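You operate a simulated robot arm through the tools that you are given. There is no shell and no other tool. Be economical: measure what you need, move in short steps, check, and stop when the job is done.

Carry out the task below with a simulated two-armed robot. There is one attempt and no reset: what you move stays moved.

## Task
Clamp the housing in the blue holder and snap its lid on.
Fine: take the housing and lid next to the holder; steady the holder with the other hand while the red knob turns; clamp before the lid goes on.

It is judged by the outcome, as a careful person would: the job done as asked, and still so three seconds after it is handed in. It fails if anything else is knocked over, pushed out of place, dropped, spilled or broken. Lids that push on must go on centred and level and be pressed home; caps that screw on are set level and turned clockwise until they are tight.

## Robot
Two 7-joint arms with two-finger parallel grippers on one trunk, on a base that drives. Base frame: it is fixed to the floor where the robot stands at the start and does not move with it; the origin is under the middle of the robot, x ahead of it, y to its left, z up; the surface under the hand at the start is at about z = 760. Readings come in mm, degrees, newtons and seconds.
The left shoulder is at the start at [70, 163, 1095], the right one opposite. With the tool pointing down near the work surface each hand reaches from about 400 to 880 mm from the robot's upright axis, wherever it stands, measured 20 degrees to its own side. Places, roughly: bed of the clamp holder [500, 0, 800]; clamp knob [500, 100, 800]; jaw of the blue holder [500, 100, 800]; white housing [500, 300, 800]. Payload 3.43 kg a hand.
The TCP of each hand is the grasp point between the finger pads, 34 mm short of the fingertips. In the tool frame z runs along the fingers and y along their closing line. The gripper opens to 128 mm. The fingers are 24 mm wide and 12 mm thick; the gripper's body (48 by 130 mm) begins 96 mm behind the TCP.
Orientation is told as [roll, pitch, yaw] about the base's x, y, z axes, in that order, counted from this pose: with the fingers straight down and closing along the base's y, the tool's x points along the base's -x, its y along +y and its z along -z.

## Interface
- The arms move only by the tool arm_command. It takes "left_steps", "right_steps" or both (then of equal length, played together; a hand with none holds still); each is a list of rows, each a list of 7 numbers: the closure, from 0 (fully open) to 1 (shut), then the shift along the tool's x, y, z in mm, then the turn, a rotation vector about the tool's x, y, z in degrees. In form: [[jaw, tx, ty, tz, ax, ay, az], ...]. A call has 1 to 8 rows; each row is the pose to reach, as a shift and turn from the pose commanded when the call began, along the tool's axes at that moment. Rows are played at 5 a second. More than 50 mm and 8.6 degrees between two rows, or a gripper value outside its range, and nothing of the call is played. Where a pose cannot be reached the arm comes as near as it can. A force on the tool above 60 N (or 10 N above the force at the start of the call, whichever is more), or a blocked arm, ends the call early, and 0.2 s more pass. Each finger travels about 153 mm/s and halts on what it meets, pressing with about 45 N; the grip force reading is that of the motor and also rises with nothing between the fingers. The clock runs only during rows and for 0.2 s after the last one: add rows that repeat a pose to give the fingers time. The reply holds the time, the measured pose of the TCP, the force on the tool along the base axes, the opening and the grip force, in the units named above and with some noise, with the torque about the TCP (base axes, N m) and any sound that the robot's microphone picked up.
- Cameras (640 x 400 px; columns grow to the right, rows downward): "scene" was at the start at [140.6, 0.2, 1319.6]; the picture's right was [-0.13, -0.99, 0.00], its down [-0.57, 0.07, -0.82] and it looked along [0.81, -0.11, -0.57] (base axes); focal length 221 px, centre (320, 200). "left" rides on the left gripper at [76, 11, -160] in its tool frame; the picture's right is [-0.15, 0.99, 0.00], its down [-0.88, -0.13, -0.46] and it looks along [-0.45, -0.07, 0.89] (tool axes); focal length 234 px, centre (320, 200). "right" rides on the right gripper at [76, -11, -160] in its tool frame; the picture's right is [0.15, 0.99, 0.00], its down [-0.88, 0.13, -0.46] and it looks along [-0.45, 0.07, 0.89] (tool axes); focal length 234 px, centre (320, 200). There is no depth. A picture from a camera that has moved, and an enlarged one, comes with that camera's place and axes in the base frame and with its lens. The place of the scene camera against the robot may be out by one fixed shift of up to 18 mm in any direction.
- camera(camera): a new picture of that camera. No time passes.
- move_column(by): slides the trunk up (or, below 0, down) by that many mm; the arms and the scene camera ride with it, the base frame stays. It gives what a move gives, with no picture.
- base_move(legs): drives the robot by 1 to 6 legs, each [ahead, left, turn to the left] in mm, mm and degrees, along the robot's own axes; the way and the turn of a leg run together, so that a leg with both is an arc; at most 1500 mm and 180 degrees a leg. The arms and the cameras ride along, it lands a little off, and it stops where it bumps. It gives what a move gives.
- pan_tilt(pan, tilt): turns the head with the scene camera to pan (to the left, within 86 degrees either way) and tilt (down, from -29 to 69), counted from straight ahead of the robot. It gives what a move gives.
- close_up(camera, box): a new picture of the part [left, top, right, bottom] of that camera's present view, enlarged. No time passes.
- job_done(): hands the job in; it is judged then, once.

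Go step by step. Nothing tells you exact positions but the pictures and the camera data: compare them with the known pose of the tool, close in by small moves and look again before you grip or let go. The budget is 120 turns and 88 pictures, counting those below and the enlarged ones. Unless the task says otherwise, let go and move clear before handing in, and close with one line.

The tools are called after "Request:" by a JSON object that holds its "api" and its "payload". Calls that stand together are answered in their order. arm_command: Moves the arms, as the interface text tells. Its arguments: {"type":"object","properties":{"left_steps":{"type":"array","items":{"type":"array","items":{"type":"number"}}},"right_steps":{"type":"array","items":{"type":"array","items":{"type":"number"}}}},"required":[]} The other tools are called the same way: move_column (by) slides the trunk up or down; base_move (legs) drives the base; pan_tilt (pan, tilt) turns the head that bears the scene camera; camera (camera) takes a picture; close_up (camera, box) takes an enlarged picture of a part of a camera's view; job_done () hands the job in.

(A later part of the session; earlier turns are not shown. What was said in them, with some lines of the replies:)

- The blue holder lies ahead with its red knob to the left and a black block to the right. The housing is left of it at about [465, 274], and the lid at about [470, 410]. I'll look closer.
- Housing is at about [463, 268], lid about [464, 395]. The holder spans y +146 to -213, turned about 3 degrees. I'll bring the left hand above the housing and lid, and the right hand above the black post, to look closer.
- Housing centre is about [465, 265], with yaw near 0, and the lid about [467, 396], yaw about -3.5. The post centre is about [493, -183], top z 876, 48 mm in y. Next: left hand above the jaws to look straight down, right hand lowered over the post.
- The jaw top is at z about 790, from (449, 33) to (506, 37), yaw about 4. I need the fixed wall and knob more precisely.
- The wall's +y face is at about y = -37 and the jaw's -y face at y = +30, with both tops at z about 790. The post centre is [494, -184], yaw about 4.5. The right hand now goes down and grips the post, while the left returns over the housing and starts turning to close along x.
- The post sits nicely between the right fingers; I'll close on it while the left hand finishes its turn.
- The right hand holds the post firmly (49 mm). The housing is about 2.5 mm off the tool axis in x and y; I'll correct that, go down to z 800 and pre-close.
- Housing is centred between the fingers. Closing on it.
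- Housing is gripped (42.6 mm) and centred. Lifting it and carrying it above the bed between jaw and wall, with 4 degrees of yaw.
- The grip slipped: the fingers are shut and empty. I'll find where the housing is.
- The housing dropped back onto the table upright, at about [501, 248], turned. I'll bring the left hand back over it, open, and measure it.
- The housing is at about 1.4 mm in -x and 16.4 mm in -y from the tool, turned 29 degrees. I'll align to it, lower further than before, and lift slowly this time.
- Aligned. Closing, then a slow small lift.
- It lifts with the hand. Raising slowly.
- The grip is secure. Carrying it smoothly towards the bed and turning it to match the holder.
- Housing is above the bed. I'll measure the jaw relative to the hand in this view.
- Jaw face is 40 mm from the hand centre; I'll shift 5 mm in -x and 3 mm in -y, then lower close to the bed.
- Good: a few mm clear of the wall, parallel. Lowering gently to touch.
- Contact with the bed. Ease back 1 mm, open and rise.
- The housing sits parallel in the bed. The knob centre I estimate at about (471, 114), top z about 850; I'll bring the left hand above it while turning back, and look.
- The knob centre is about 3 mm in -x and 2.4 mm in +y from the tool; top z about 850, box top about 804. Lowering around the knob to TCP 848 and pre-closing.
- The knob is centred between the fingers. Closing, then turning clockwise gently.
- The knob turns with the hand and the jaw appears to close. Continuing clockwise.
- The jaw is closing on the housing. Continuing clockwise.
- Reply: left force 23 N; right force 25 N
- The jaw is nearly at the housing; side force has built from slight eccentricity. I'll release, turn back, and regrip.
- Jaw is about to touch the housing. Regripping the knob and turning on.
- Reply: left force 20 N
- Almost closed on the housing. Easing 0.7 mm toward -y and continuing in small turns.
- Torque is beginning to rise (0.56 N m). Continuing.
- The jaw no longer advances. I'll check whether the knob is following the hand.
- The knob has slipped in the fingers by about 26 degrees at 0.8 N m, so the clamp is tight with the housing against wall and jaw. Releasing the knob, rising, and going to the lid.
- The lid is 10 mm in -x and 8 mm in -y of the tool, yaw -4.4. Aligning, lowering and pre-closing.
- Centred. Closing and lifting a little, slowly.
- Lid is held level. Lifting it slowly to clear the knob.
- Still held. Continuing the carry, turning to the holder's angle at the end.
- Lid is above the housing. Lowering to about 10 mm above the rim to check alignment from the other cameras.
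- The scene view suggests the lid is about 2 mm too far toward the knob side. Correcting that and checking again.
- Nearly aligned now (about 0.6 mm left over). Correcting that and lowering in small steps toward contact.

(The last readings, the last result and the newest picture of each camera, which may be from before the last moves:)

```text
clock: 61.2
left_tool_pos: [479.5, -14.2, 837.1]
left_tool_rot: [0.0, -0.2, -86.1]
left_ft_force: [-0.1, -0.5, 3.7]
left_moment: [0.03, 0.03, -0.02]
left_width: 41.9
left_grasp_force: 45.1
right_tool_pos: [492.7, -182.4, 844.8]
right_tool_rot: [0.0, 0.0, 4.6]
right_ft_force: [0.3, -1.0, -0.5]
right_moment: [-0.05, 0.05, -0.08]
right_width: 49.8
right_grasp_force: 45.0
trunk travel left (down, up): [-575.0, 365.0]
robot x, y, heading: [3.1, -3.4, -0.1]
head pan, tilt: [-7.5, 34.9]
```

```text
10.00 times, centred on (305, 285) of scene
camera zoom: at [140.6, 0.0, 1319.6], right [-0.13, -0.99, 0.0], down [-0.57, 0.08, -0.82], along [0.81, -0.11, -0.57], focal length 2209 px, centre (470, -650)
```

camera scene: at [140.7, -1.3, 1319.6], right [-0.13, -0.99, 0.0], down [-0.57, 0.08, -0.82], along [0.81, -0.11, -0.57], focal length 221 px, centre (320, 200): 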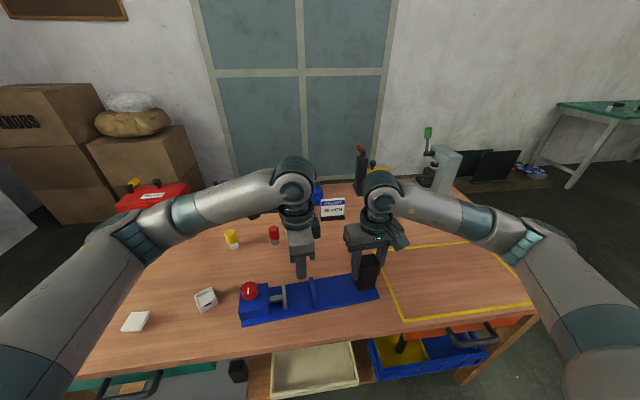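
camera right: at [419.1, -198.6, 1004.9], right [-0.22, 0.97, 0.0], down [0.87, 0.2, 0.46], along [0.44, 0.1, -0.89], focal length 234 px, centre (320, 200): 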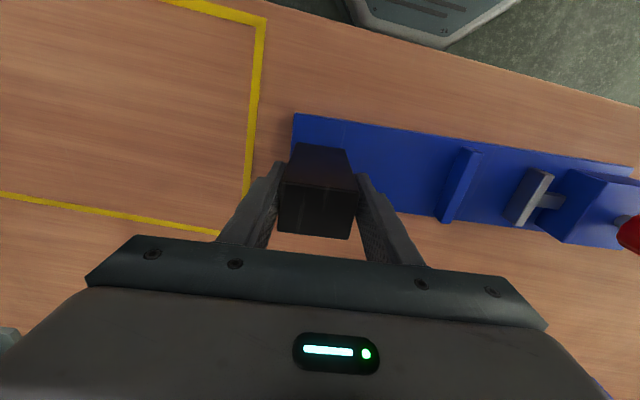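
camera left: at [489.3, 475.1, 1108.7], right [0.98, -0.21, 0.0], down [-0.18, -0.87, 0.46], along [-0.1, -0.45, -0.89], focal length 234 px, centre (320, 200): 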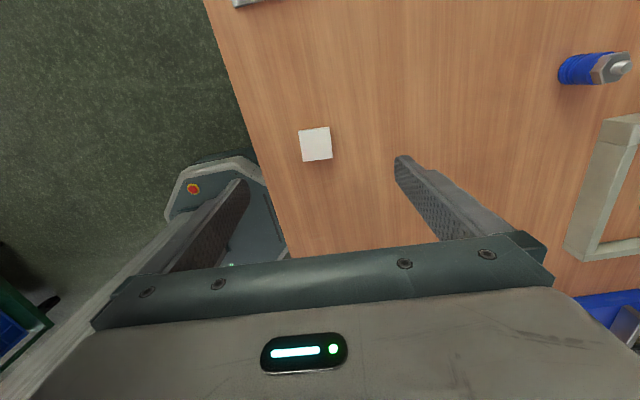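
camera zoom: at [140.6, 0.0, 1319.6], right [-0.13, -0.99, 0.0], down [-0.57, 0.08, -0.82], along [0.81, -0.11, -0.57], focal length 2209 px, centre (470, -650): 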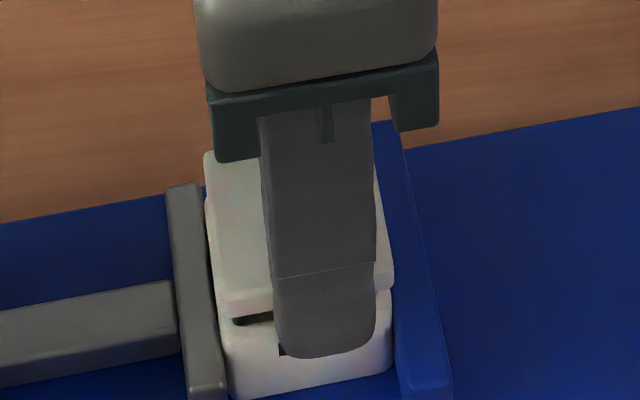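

A light touch (about 4 N). I'll check fore-aft alignment before pressing.

Request:
{"api": "close_up", "payload": {"camera": "right", "box": [470, 140, 570, 220]}}

Request:
{"api": "close_up", "payload": {"camera": "left", "box": [270, 110, 370, 200]}}

Request:
{"api": "close_up", "payload": {"camera": "scene", "box": [297, 281, 322, 301]}}

```text
5.00 times, centred on (520, 180) of right
camera zoom: at [419.8, -199.4, 1004.4], right [-0.22, 0.97, 0.0], down [0.87, 0.2, 0.46], along [0.44, 0.1, -0.89], focal length 1171 px, centre (-680, 300)
```

zoom: 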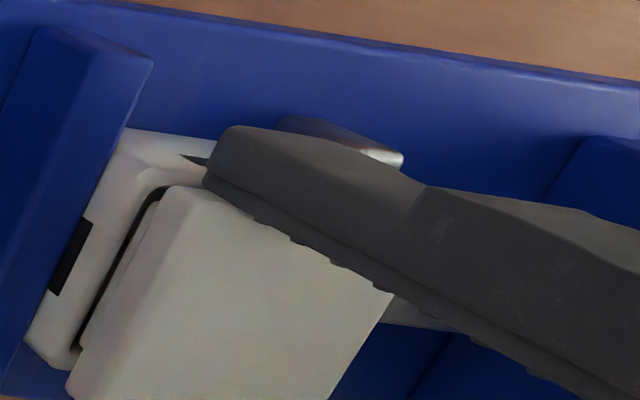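

```text
4.44 times, centred on (320, 155) of left
camera zoom: at [486.3, 61.0, 995.5], right [1.0, -0.08, 0.0], down [-0.07, -0.89, 0.46], along [-0.04, -0.46, -0.89], focal length 1041 px, centre (320, 400)
```

zoom: 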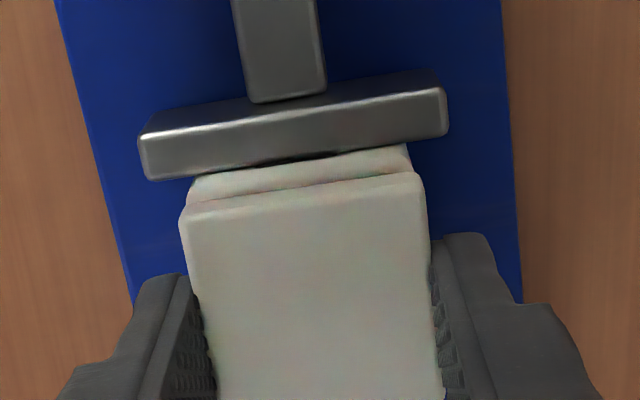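

```text
16.00 times, centred on (310, 291) of scene
camera zoom: at [140.6, 0.0, 1319.6], right [-0.13, -0.99, 0.0], down [-0.57, 0.08, -0.82], along [0.81, -0.11, -0.57], focal length 3534 px, centre (488, -1256)
```

zoom: 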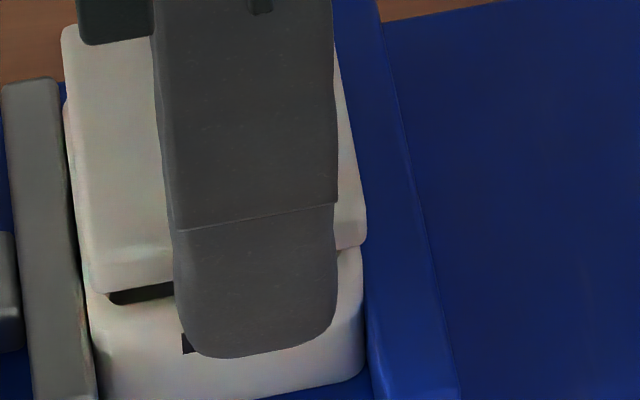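

The lid's plug appears to be inside the rim all round. Pressing down gently with the grip first.

Request:
{"api": "arm_command", "payload": {"left_steps": [[1, 0, 0, 1, 0, 0, 0], [1, 0, 0, 2, 0, 0, 0], [1, 0, 0, 3, 0, 0, 0]]}}

Request:
{"api": "close_up", "payload": {"camera": "scene", "box": [280, 265, 330, 305]}}

```text
clock: 62.0
left_tool_pos: [479.9, -15.2, 835.2]
left_tool_rot: [0.1, -0.2, -86.1]
left_ft_force: [-3.8, 3.5, 37.8]
left_moment: [0.13, 0.3, -0.17]
left_width: 41.9
left_grasp_force: 44.9
right_tool_pos: [492.8, -182.8, 844.2]
right_tool_rot: [0.0, 0.1, 4.4]
right_ft_force: [5.2, 0.7, -16.5]
right_moment: [0.19, -0.18, -0.78]
right_width: 49.5
right_grasp_force: 45.0
trunk travel left (down, up): [-575.0, 365.0]
robot x, y, heading: [0.4, 0.2, 0.0]
head pan, tilt: [-7.5, 34.9]
```

```text
10.00 times, centred on (305, 285) of scene
camera zoom: at [139.3, -0.1, 1320.0], right [-0.13, -0.99, 0.0], down [-0.57, 0.08, -0.82], along [0.81, -0.11, -0.57], focal length 2209 px, centre (470, -650)
```

zoom: 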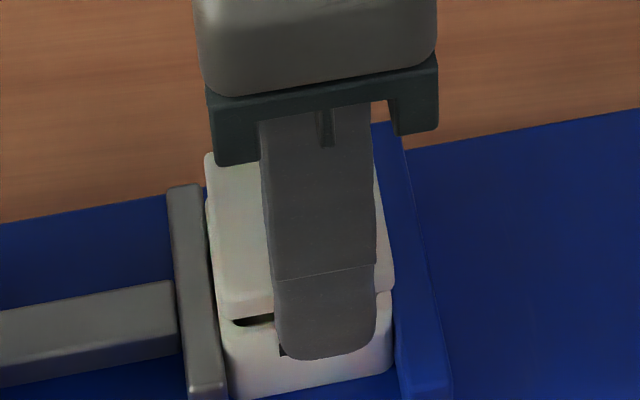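

Resistance of 38 N, as for a snap; lid looks level. Pressing somewhat further.

Request:
{"api": "arm_command", "payload": {"left_steps": [[1, 0, 0, 0.7, 0, 0, 0], [1, 0, 0, 1.4, 0, 0, 0], [1, 0, 0, 2, 0, 0, 0]]}}

Request:
{"api": "close_up", "payload": {"camera": "scene", "box": [297, 281, 322, 301]}}

```text
clock: 62.7
left_tool_pos: [478.3, -16.1, 835.4]
left_tool_rot: [0.1, -0.4, -86.1]
left_ft_force: [-1.2, 2.8, 14.8]
left_moment: [0.1, 0.41, -0.11]
left_width: 42.2
left_grasp_force: 44.8
right_tool_pos: [490.9, -183.7, 844.6]
right_tool_rot: [-0.1, 0.0, 4.5]
right_ft_force: [0.7, -3.0, 5.5]
right_moment: [0.79, 0.89, -0.04]
right_width: 49.7
right_grasp_force: 44.9
trunk travel left (down, up): [-575.0, 365.0]
robot x, y, heading: [1.3, -2.1, -0.1]
head pan, tilt: [-7.5, 34.9]
stopped in row 3 (left hand): the force on the tool passed its limit at 62 N (the readings are from after the stop); the commanded pose is now the measured one
```

```text
16.00 times, centred on (310, 291) of scene
camera zoom: at [138.8, 0.1, 1319.7], right [-0.13, -0.99, 0.0], down [-0.57, 0.08, -0.82], along [0.81, -0.11, -0.57], focal length 3534 px, centre (488, -1256)
```

zoom: 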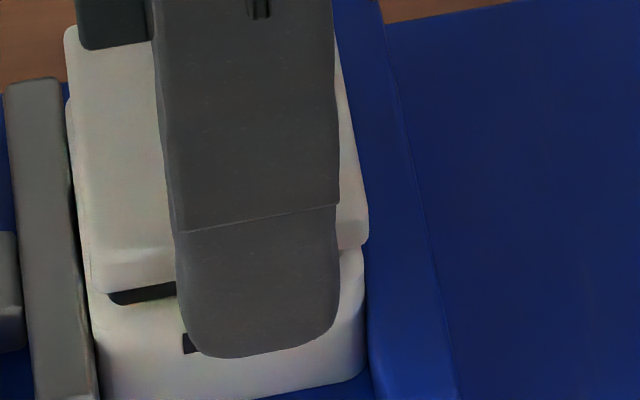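

The fingertips are level with the lid's underside and may be bearing on the housing rim, so pressing in the grip won't work. Releasing, rising and looking at the lid.

Request:
{"api": "arm_command", "payload": {"left_steps": [[1, 0, 0, -0.5, 0, 0, 0], [0.64, 0, 0, -0.5, 0, 0, 0], [0.6, 0, 0, -0.5, 0, 0, 0], [0.5, 0, 0, -1, 0, 0, 0], [0.5, 0, 0, -20, 0, 0, 0], [0.5, 0, 0, -50, 0, 0, 0], [0.5, 0, 0, -80, 0, 0, 0]]}}

Request:
{"api": "close_up", "payload": {"camera": "scene", "box": [285, 265, 335, 305]}}

Request:
{"api": "close_up", "payload": {"camera": "right", "box": [460, 130, 560, 210]}}

```text
clock: 64.3
left_tool_pos: [478.6, -14.7, 914.2]
left_tool_rot: [0.1, -0.2, -86.2]
left_ft_force: [0.4, 0.6, -1.1]
left_moment: [-0.01, 0.0, 0.0]
left_width: 63.9
left_grasp_force: 0.1
right_tool_pos: [492.3, -182.3, 844.5]
right_tool_rot: [-0.1, 0.0, 4.5]
right_ft_force: [-2.9, -4.1, 17.4]
right_moment: [0.45, 0.99, 0.05]
right_width: 49.5
right_grasp_force: 45.0
trunk travel left (down, up): [-575.0, 365.0]
robot x, y, heading: [-1.3, 0.4, 0.1]
head pan, tilt: [-7.5, 34.9]
```

```text
10.00 times, centred on (310, 285) of scene
camera zoom: at [138.9, 0.0, 1319.8], right [-0.13, -0.99, 0.0], down [-0.57, 0.07, -0.82], along [0.81, -0.11, -0.57], focal length 2209 px, centre (420, -650)
```

zoom: 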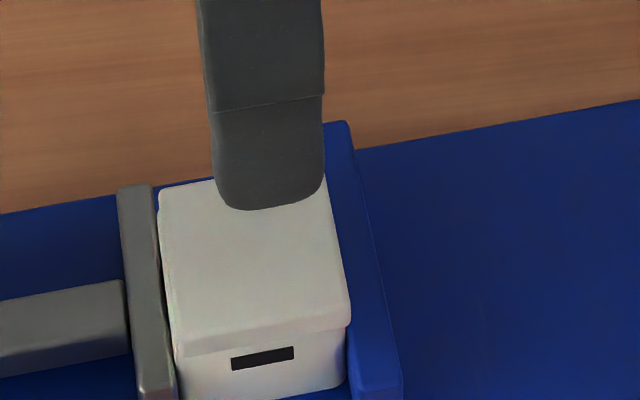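

```text
5.00 times, centred on (510, 170) of right
camera zoom: at [418.6, -199.4, 1004.4], right [-0.22, 0.97, 0.0], down [0.87, 0.2, 0.46], along [0.44, 0.1, -0.89], focal length 1171 px, centre (-630, 350)
```

zoom: 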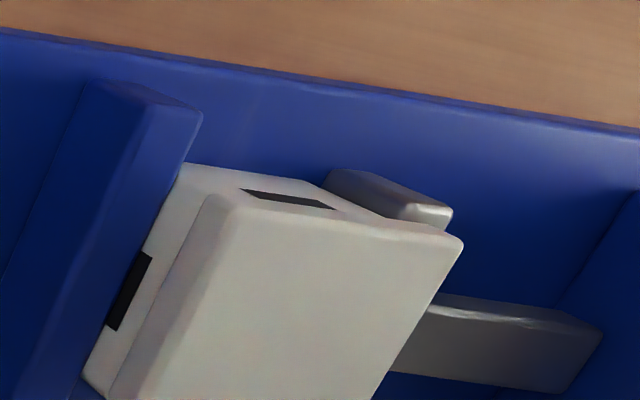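

The lid has settled flat on the housing and is centred. Now I close the fingers and press its centre down from above.

Request:
{"api": "arm_command", "payload": {"left_steps": [[0.8, -1.5, 0, 0, 0, 0, 0], [1, -1.5, 0, 0, 0, 0, 0], [1, -1.5, 0, 20, 0, 0, 0], [1, -1.5, 0, 40, 0, 0, 0], [1, -1.5, 0, 55, 0, 0, 0], [1, -1.5, 0, 63, 0, 0, 0], [1, -1.5, 0, 66, 0, 0, 0]]}}

Request:
{"api": "close_up", "payload": {"camera": "scene", "box": [280, 250, 340, 305]}}

```text
clock: 65.9
left_tool_pos: [478.7, -15.9, 847.2]
left_tool_rot: [0.1, -0.3, -86.1]
left_ft_force: [-0.8, -0.7, 0.3]
left_moment: [0.01, 0.01, -0.03]
left_width: 0.1
left_grasp_force: 33.0
right_tool_pos: [492.7, -181.9, 845.8]
right_tool_rot: [-0.1, 0.0, 4.5]
right_ft_force: [-0.3, -3.3, 18.5]
right_moment: [0.44, 0.23, -0.21]
right_width: 49.5
right_grasp_force: 44.3
trunk travel left (down, up): [-575.0, 365.0]
robot x, y, heading: [1.2, -3.9, -0.2]
head pan, tilt: [-7.5, 34.9]
```

```text
7.27 times, centred on (310, 278) of scene
camera zoom: at [139.1, 0.2, 1319.8], right [-0.13, -0.99, 0.0], down [-0.57, 0.07, -0.82], along [0.81, -0.11, -0.57], focal length 1606 px, centre (393, -364)
```

zoom: 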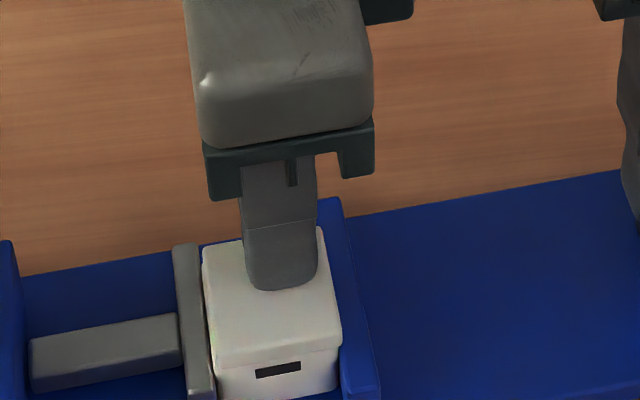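

The fingertips are about 4 mm off the lid's middle toward -y; shifting and then pressing straight down.

Request:
{"api": "arm_command", "payload": {"left_steps": [[1, 2, 0, 0, 0, 0, 0], [1, 4, 0, 1, 0, 0, 0], [1, 4, 0, 3, 0, 0, 0], [1, 4, 0, 5, 0, 0, 0], [1, 4, 0, 7, 0, 0, 0], [1, 4, 0, 8, 0, 0, 0]]}}

```text
clock: 67.4
left_tool_pos: [479.4, -11.5, 844.4]
left_tool_rot: [0.5, -0.6, -86.1]
left_ft_force: [-3.7, 3.4, 21.2]
left_moment: [0.24, 0.15, 0.01]
left_width: 0.2
left_grasp_force: 32.6
right_tool_pos: [491.9, -182.6, 845.0]
right_tool_rot: [-0.1, 0.0, 4.3]
right_ft_force: [-1.0, -3.2, 10.2]
right_moment: [0.74, 1.16, 0.05]
right_width: 49.6
right_grasp_force: 44.6
trunk travel left (down, up): [-575.0, 365.0]
robot x, y, heading: [0.8, -1.0, -0.0]
head pan, tilt: [-7.5, 34.9]
stopped in row 6 (left hand): the force on the tool passed its limit at 62 N (the readings are from after the stop); the commanded pose is now the measured one
```

Request:
{"api": "close_up", "payload": {"camera": "right", "box": [460, 130, 560, 210]}}

Request:
{"api": "close_up", "payload": {"camera": "scene", "box": [290, 270, 325, 305]}}

```text
5.00 times, centred on (510, 170) of right
camera zoom: at [417.8, -199.1, 1004.3], right [-0.22, 0.98, 0.0], down [0.87, 0.2, 0.46], along [0.44, 0.1, -0.89], focal length 1171 px, centre (-630, 350)
```

zoom: 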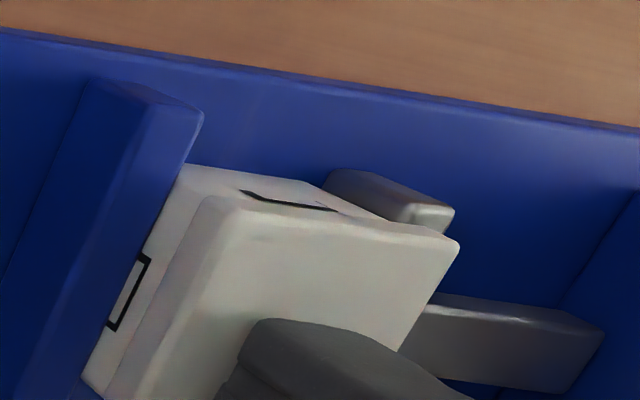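

```text
11.43 times, centred on (308, 288) of scene
camera zoom: at [137.5, 0.6, 1319.7], right [-0.13, -0.99, 0.0], down [-0.56, 0.07, -0.82], along [0.81, -0.11, -0.57], focal length 2524 px, centre (463, -800)
```

zoom: 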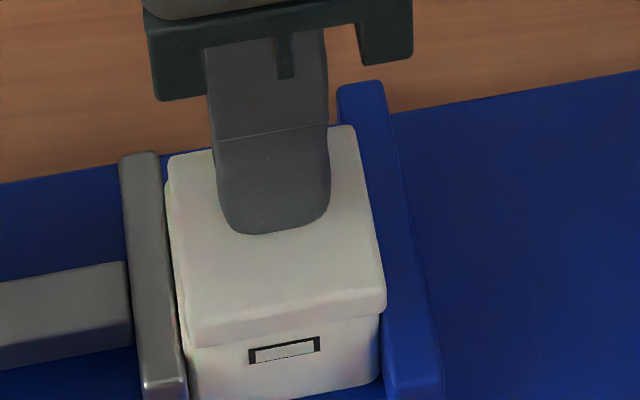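

The snap tabs now show in the windows on both visible sides. Rising to check the other sides and levelness.

Request:
{"api": "arm_command", "payload": {"left_steps": [[1, 0, 0, -5, 0, 0, 0], [1, 10, 0, -30, 0, 0, 0], [1, 30, 0, -60, 0, 0, 0], [1, 50, 0, -80, 0, 0, 0]]}}

Request:
{"api": "close_up", "payload": {"camera": "left", "box": [260, 100, 380, 210]}}

Request:
{"api": "close_up", "payload": {"camera": "scene", "box": [285, 270, 330, 305]}}

```text
clock: 68.4
left_tool_pos: [474.4, 37.3, 923.0]
left_tool_rot: [0.4, -0.5, -86.2]
left_ft_force: [0.5, 0.1, -0.3]
left_moment: [-0.01, 0.0, 0.0]
left_width: 0.0
left_grasp_force: 32.8
right_tool_pos: [490.8, -181.7, 845.2]
right_tool_rot: [-0.2, 0.1, 4.2]
right_ft_force: [-7.2, -4.1, 26.2]
right_moment: [0.46, 0.55, 0.0]
right_width: 49.8
right_grasp_force: 44.8
trunk travel left (down, up): [-575.0, 365.0]
robot x, y, heading: [1.3, 2.2, -0.1]
head pan, tilt: [-7.5, 34.9]
```

```text
3.64 times, centred on (320, 155) of left
camera zoom: at [480.0, 114.4, 1082.4], right [1.0, -0.08, 0.01], down [-0.07, -0.88, 0.46], along [-0.03, -0.46, -0.89], focal length 852 px, centre (320, 364)
```

zoom: 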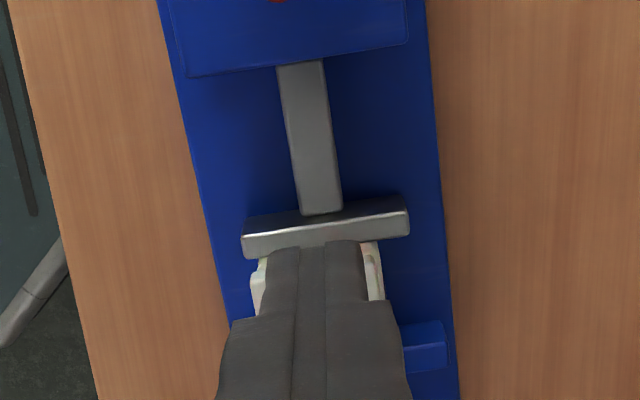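

```text
11.43 times, centred on (308, 288) of scene
camera zoom: at [137.7, 0.6, 1320.0], right [-0.13, -0.99, 0.0], down [-0.56, 0.07, -0.82], along [0.81, -0.11, -0.57], focal length 2524 px, centre (463, -800)
```

zoom: 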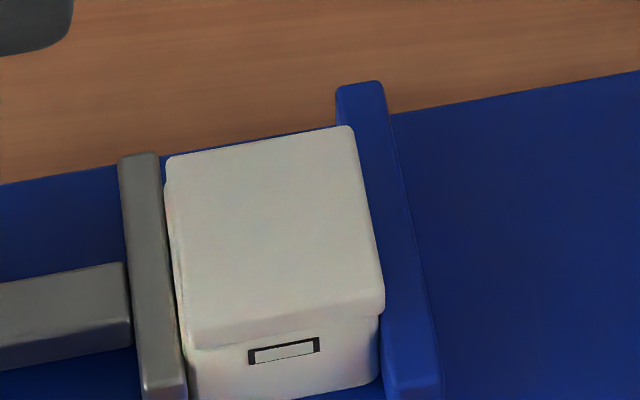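

Lid looks level with tabs in their windows. One more press slightly toward the far side to be certain it is home.

Request:
{"api": "arm_command", "payload": {"left_steps": [[1, -25, 5, 0, 0, 0, 0], [1, -50, 9, 20, 0, 0, 0], [1, -50, 9, 50, 0, 0, 0], [1, -50, 9, 72, 0, 0, 0], [1, -50, 9, 78, 0, 0, 0], [1, -50, 9, 80, 0, 0, 0], [1, -50, 9, 82, 0, 0, 0], [1, -50, 9, 83.5, 0, 0, 0]]}}

```text
clock: 70.2
left_tool_pos: [488.9, -12.7, 844.3]
left_tool_rot: [0.7, -0.8, -86.1]
left_ft_force: [-5.0, 4.6, 54.3]
left_moment: [0.4, 0.24, -0.04]
left_width: 0.0
left_grasp_force: 33.2
right_tool_pos: [491.9, -182.2, 845.5]
right_tool_rot: [-0.2, 0.0, 4.3]
right_ft_force: [13.3, -5.1, 4.7]
right_moment: [1.24, 0.02, 0.31]
right_width: 49.7
right_grasp_force: 45.0
trunk travel left (down, up): [-575.0, 365.0]
robot x, y, heading: [0.6, 2.0, -0.2]
head pan, tilt: [-7.5, 34.9]
```

The far side stops at the same height, so the lid is home and level. Retreating the left hand and then releasing the post.

Request:
{"api": "arm_command", "payload": {"left_steps": [[1, 0, 0, -3, 0, 0, 0], [1, 0, 0, -20, 0, 0, 0], [1, 0, 0, -60, 0, 0, 0], [1, 20, 0, -100, 0, 0, 0], [1, 60, 0, -120, 0, 0, 0], [1, 105, 0, -130, 0, 0, 0], [1, 150, 0, -140, 0, 0, 0], [1, 195, 0, -150, 0, 0, 0]]}}

Request:
{"api": "arm_command", "payload": {"right_steps": [[0.64, 0, 0, 0, 0, 0, 0], [0.6, 0, 0, 0, 0, 0, 0], [0.5, 0, 0, 0, 0, 0, 0], [0.3, 0, 0, 0, 0, 0, 0], [0.3, 0, 0, -25, 0, 0, 0], [0.3, 0, 0, -60, 0, 0, 0], [0.3, 0, 0, -100, 0, 0, 0], [0.3, 0, 0, -140, 0, 0, 0]]}}

Request:
{"api": "camera", "payload": {"camera": "scene"}}

Request:
{"api": "close_up", "payload": {"camera": "scene", "box": [225, 250, 385, 330]}}

```text
clock: 72.0
left_tool_pos: [473.6, 183.5, 988.3]
left_tool_rot: [0.4, -0.4, -86.2]
left_ft_force: [0.6, -0.1, 0.0]
left_moment: [0.01, -0.03, 0.01]
left_width: 0.2
left_grasp_force: 33.3
right_tool_pos: [491.2, -182.2, 844.7]
right_tool_rot: [-0.2, 0.0, 4.3]
right_ft_force: [-3.1, -0.2, 29.2]
right_moment: [0.06, -0.26, -0.36]
right_width: 49.7
right_grasp_force: 45.2
trunk travel left (down, up): [-575.0, 365.0]
robot x, y, heading: [-0.1, -3.1, -0.1]
head pan, tilt: [-7.5, 34.9]
```

```text
clock: 73.8
left_tool_pos: [474.8, 183.4, 987.0]
left_tool_rot: [0.4, -0.5, -86.1]
left_ft_force: [0.8, 0.1, 0.0]
left_moment: [-0.03, -0.03, 0.02]
left_width: 0.2
left_grasp_force: 33.4
right_tool_pos: [493.5, -181.2, 983.7]
right_tool_rot: [-0.3, 0.2, 4.4]
right_ft_force: [-0.1, -0.6, -0.4]
right_moment: [0.01, -0.03, 0.02]
right_width: 89.3
right_grasp_force: 0.1
trunk travel left (down, up): [-575.0, 365.0]
robot x, y, heading: [0.2, -2.0, -0.1]
head pan, tilt: [-7.5, 34.9]
```

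```text
7 pictures are left
camera scene: at [140.0, 0.9, 1319.6], right [-0.13, -0.99, 0.0], down [-0.57, 0.07, -0.82], along [0.81, -0.11, -0.57], focal length 221 px, centre (320, 200)
```

scene: 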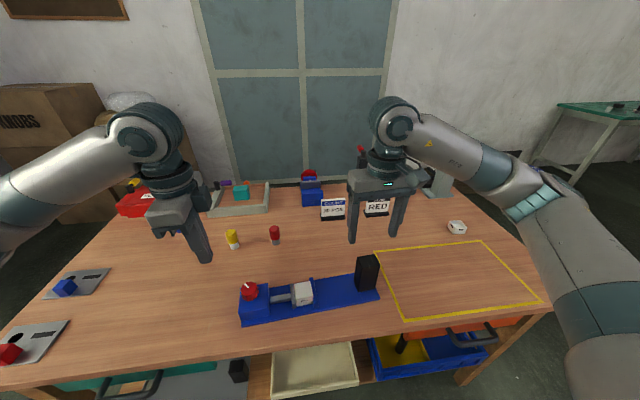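

```text
4.00 times, centred on (305, 290) of scene
camera zoom: at [140.0, 0.9, 1319.6], right [-0.13, -0.99, 0.0], down [-0.57, 0.07, -0.82], along [0.81, -0.11, -0.57], focal length 883 px, centre (380, -160)
```

zoom: 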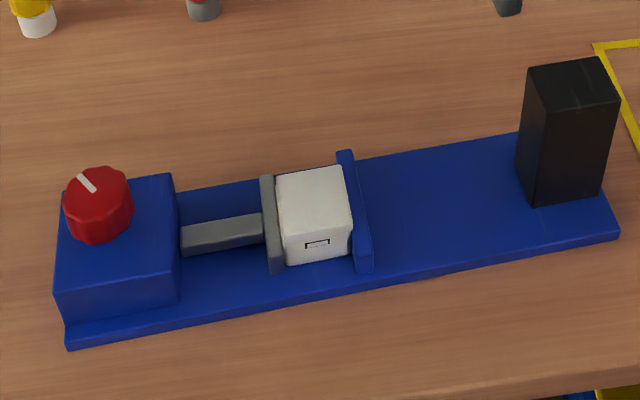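

The housing is clamped between jaw and wall, the lid is snapped on level, the holder hasn't visibly moved, and both hands are clear. Handing in.

Request:
{"api": "job_done", "payload": {}}

```text
The job is handed in.
```

The housing is clamped in the blue holder and its lid is pressed on level. Snap tabs show in the two windows I could see. On my first lift the housing slipped out of the grip and landed upright on the table, so I picked it up again.
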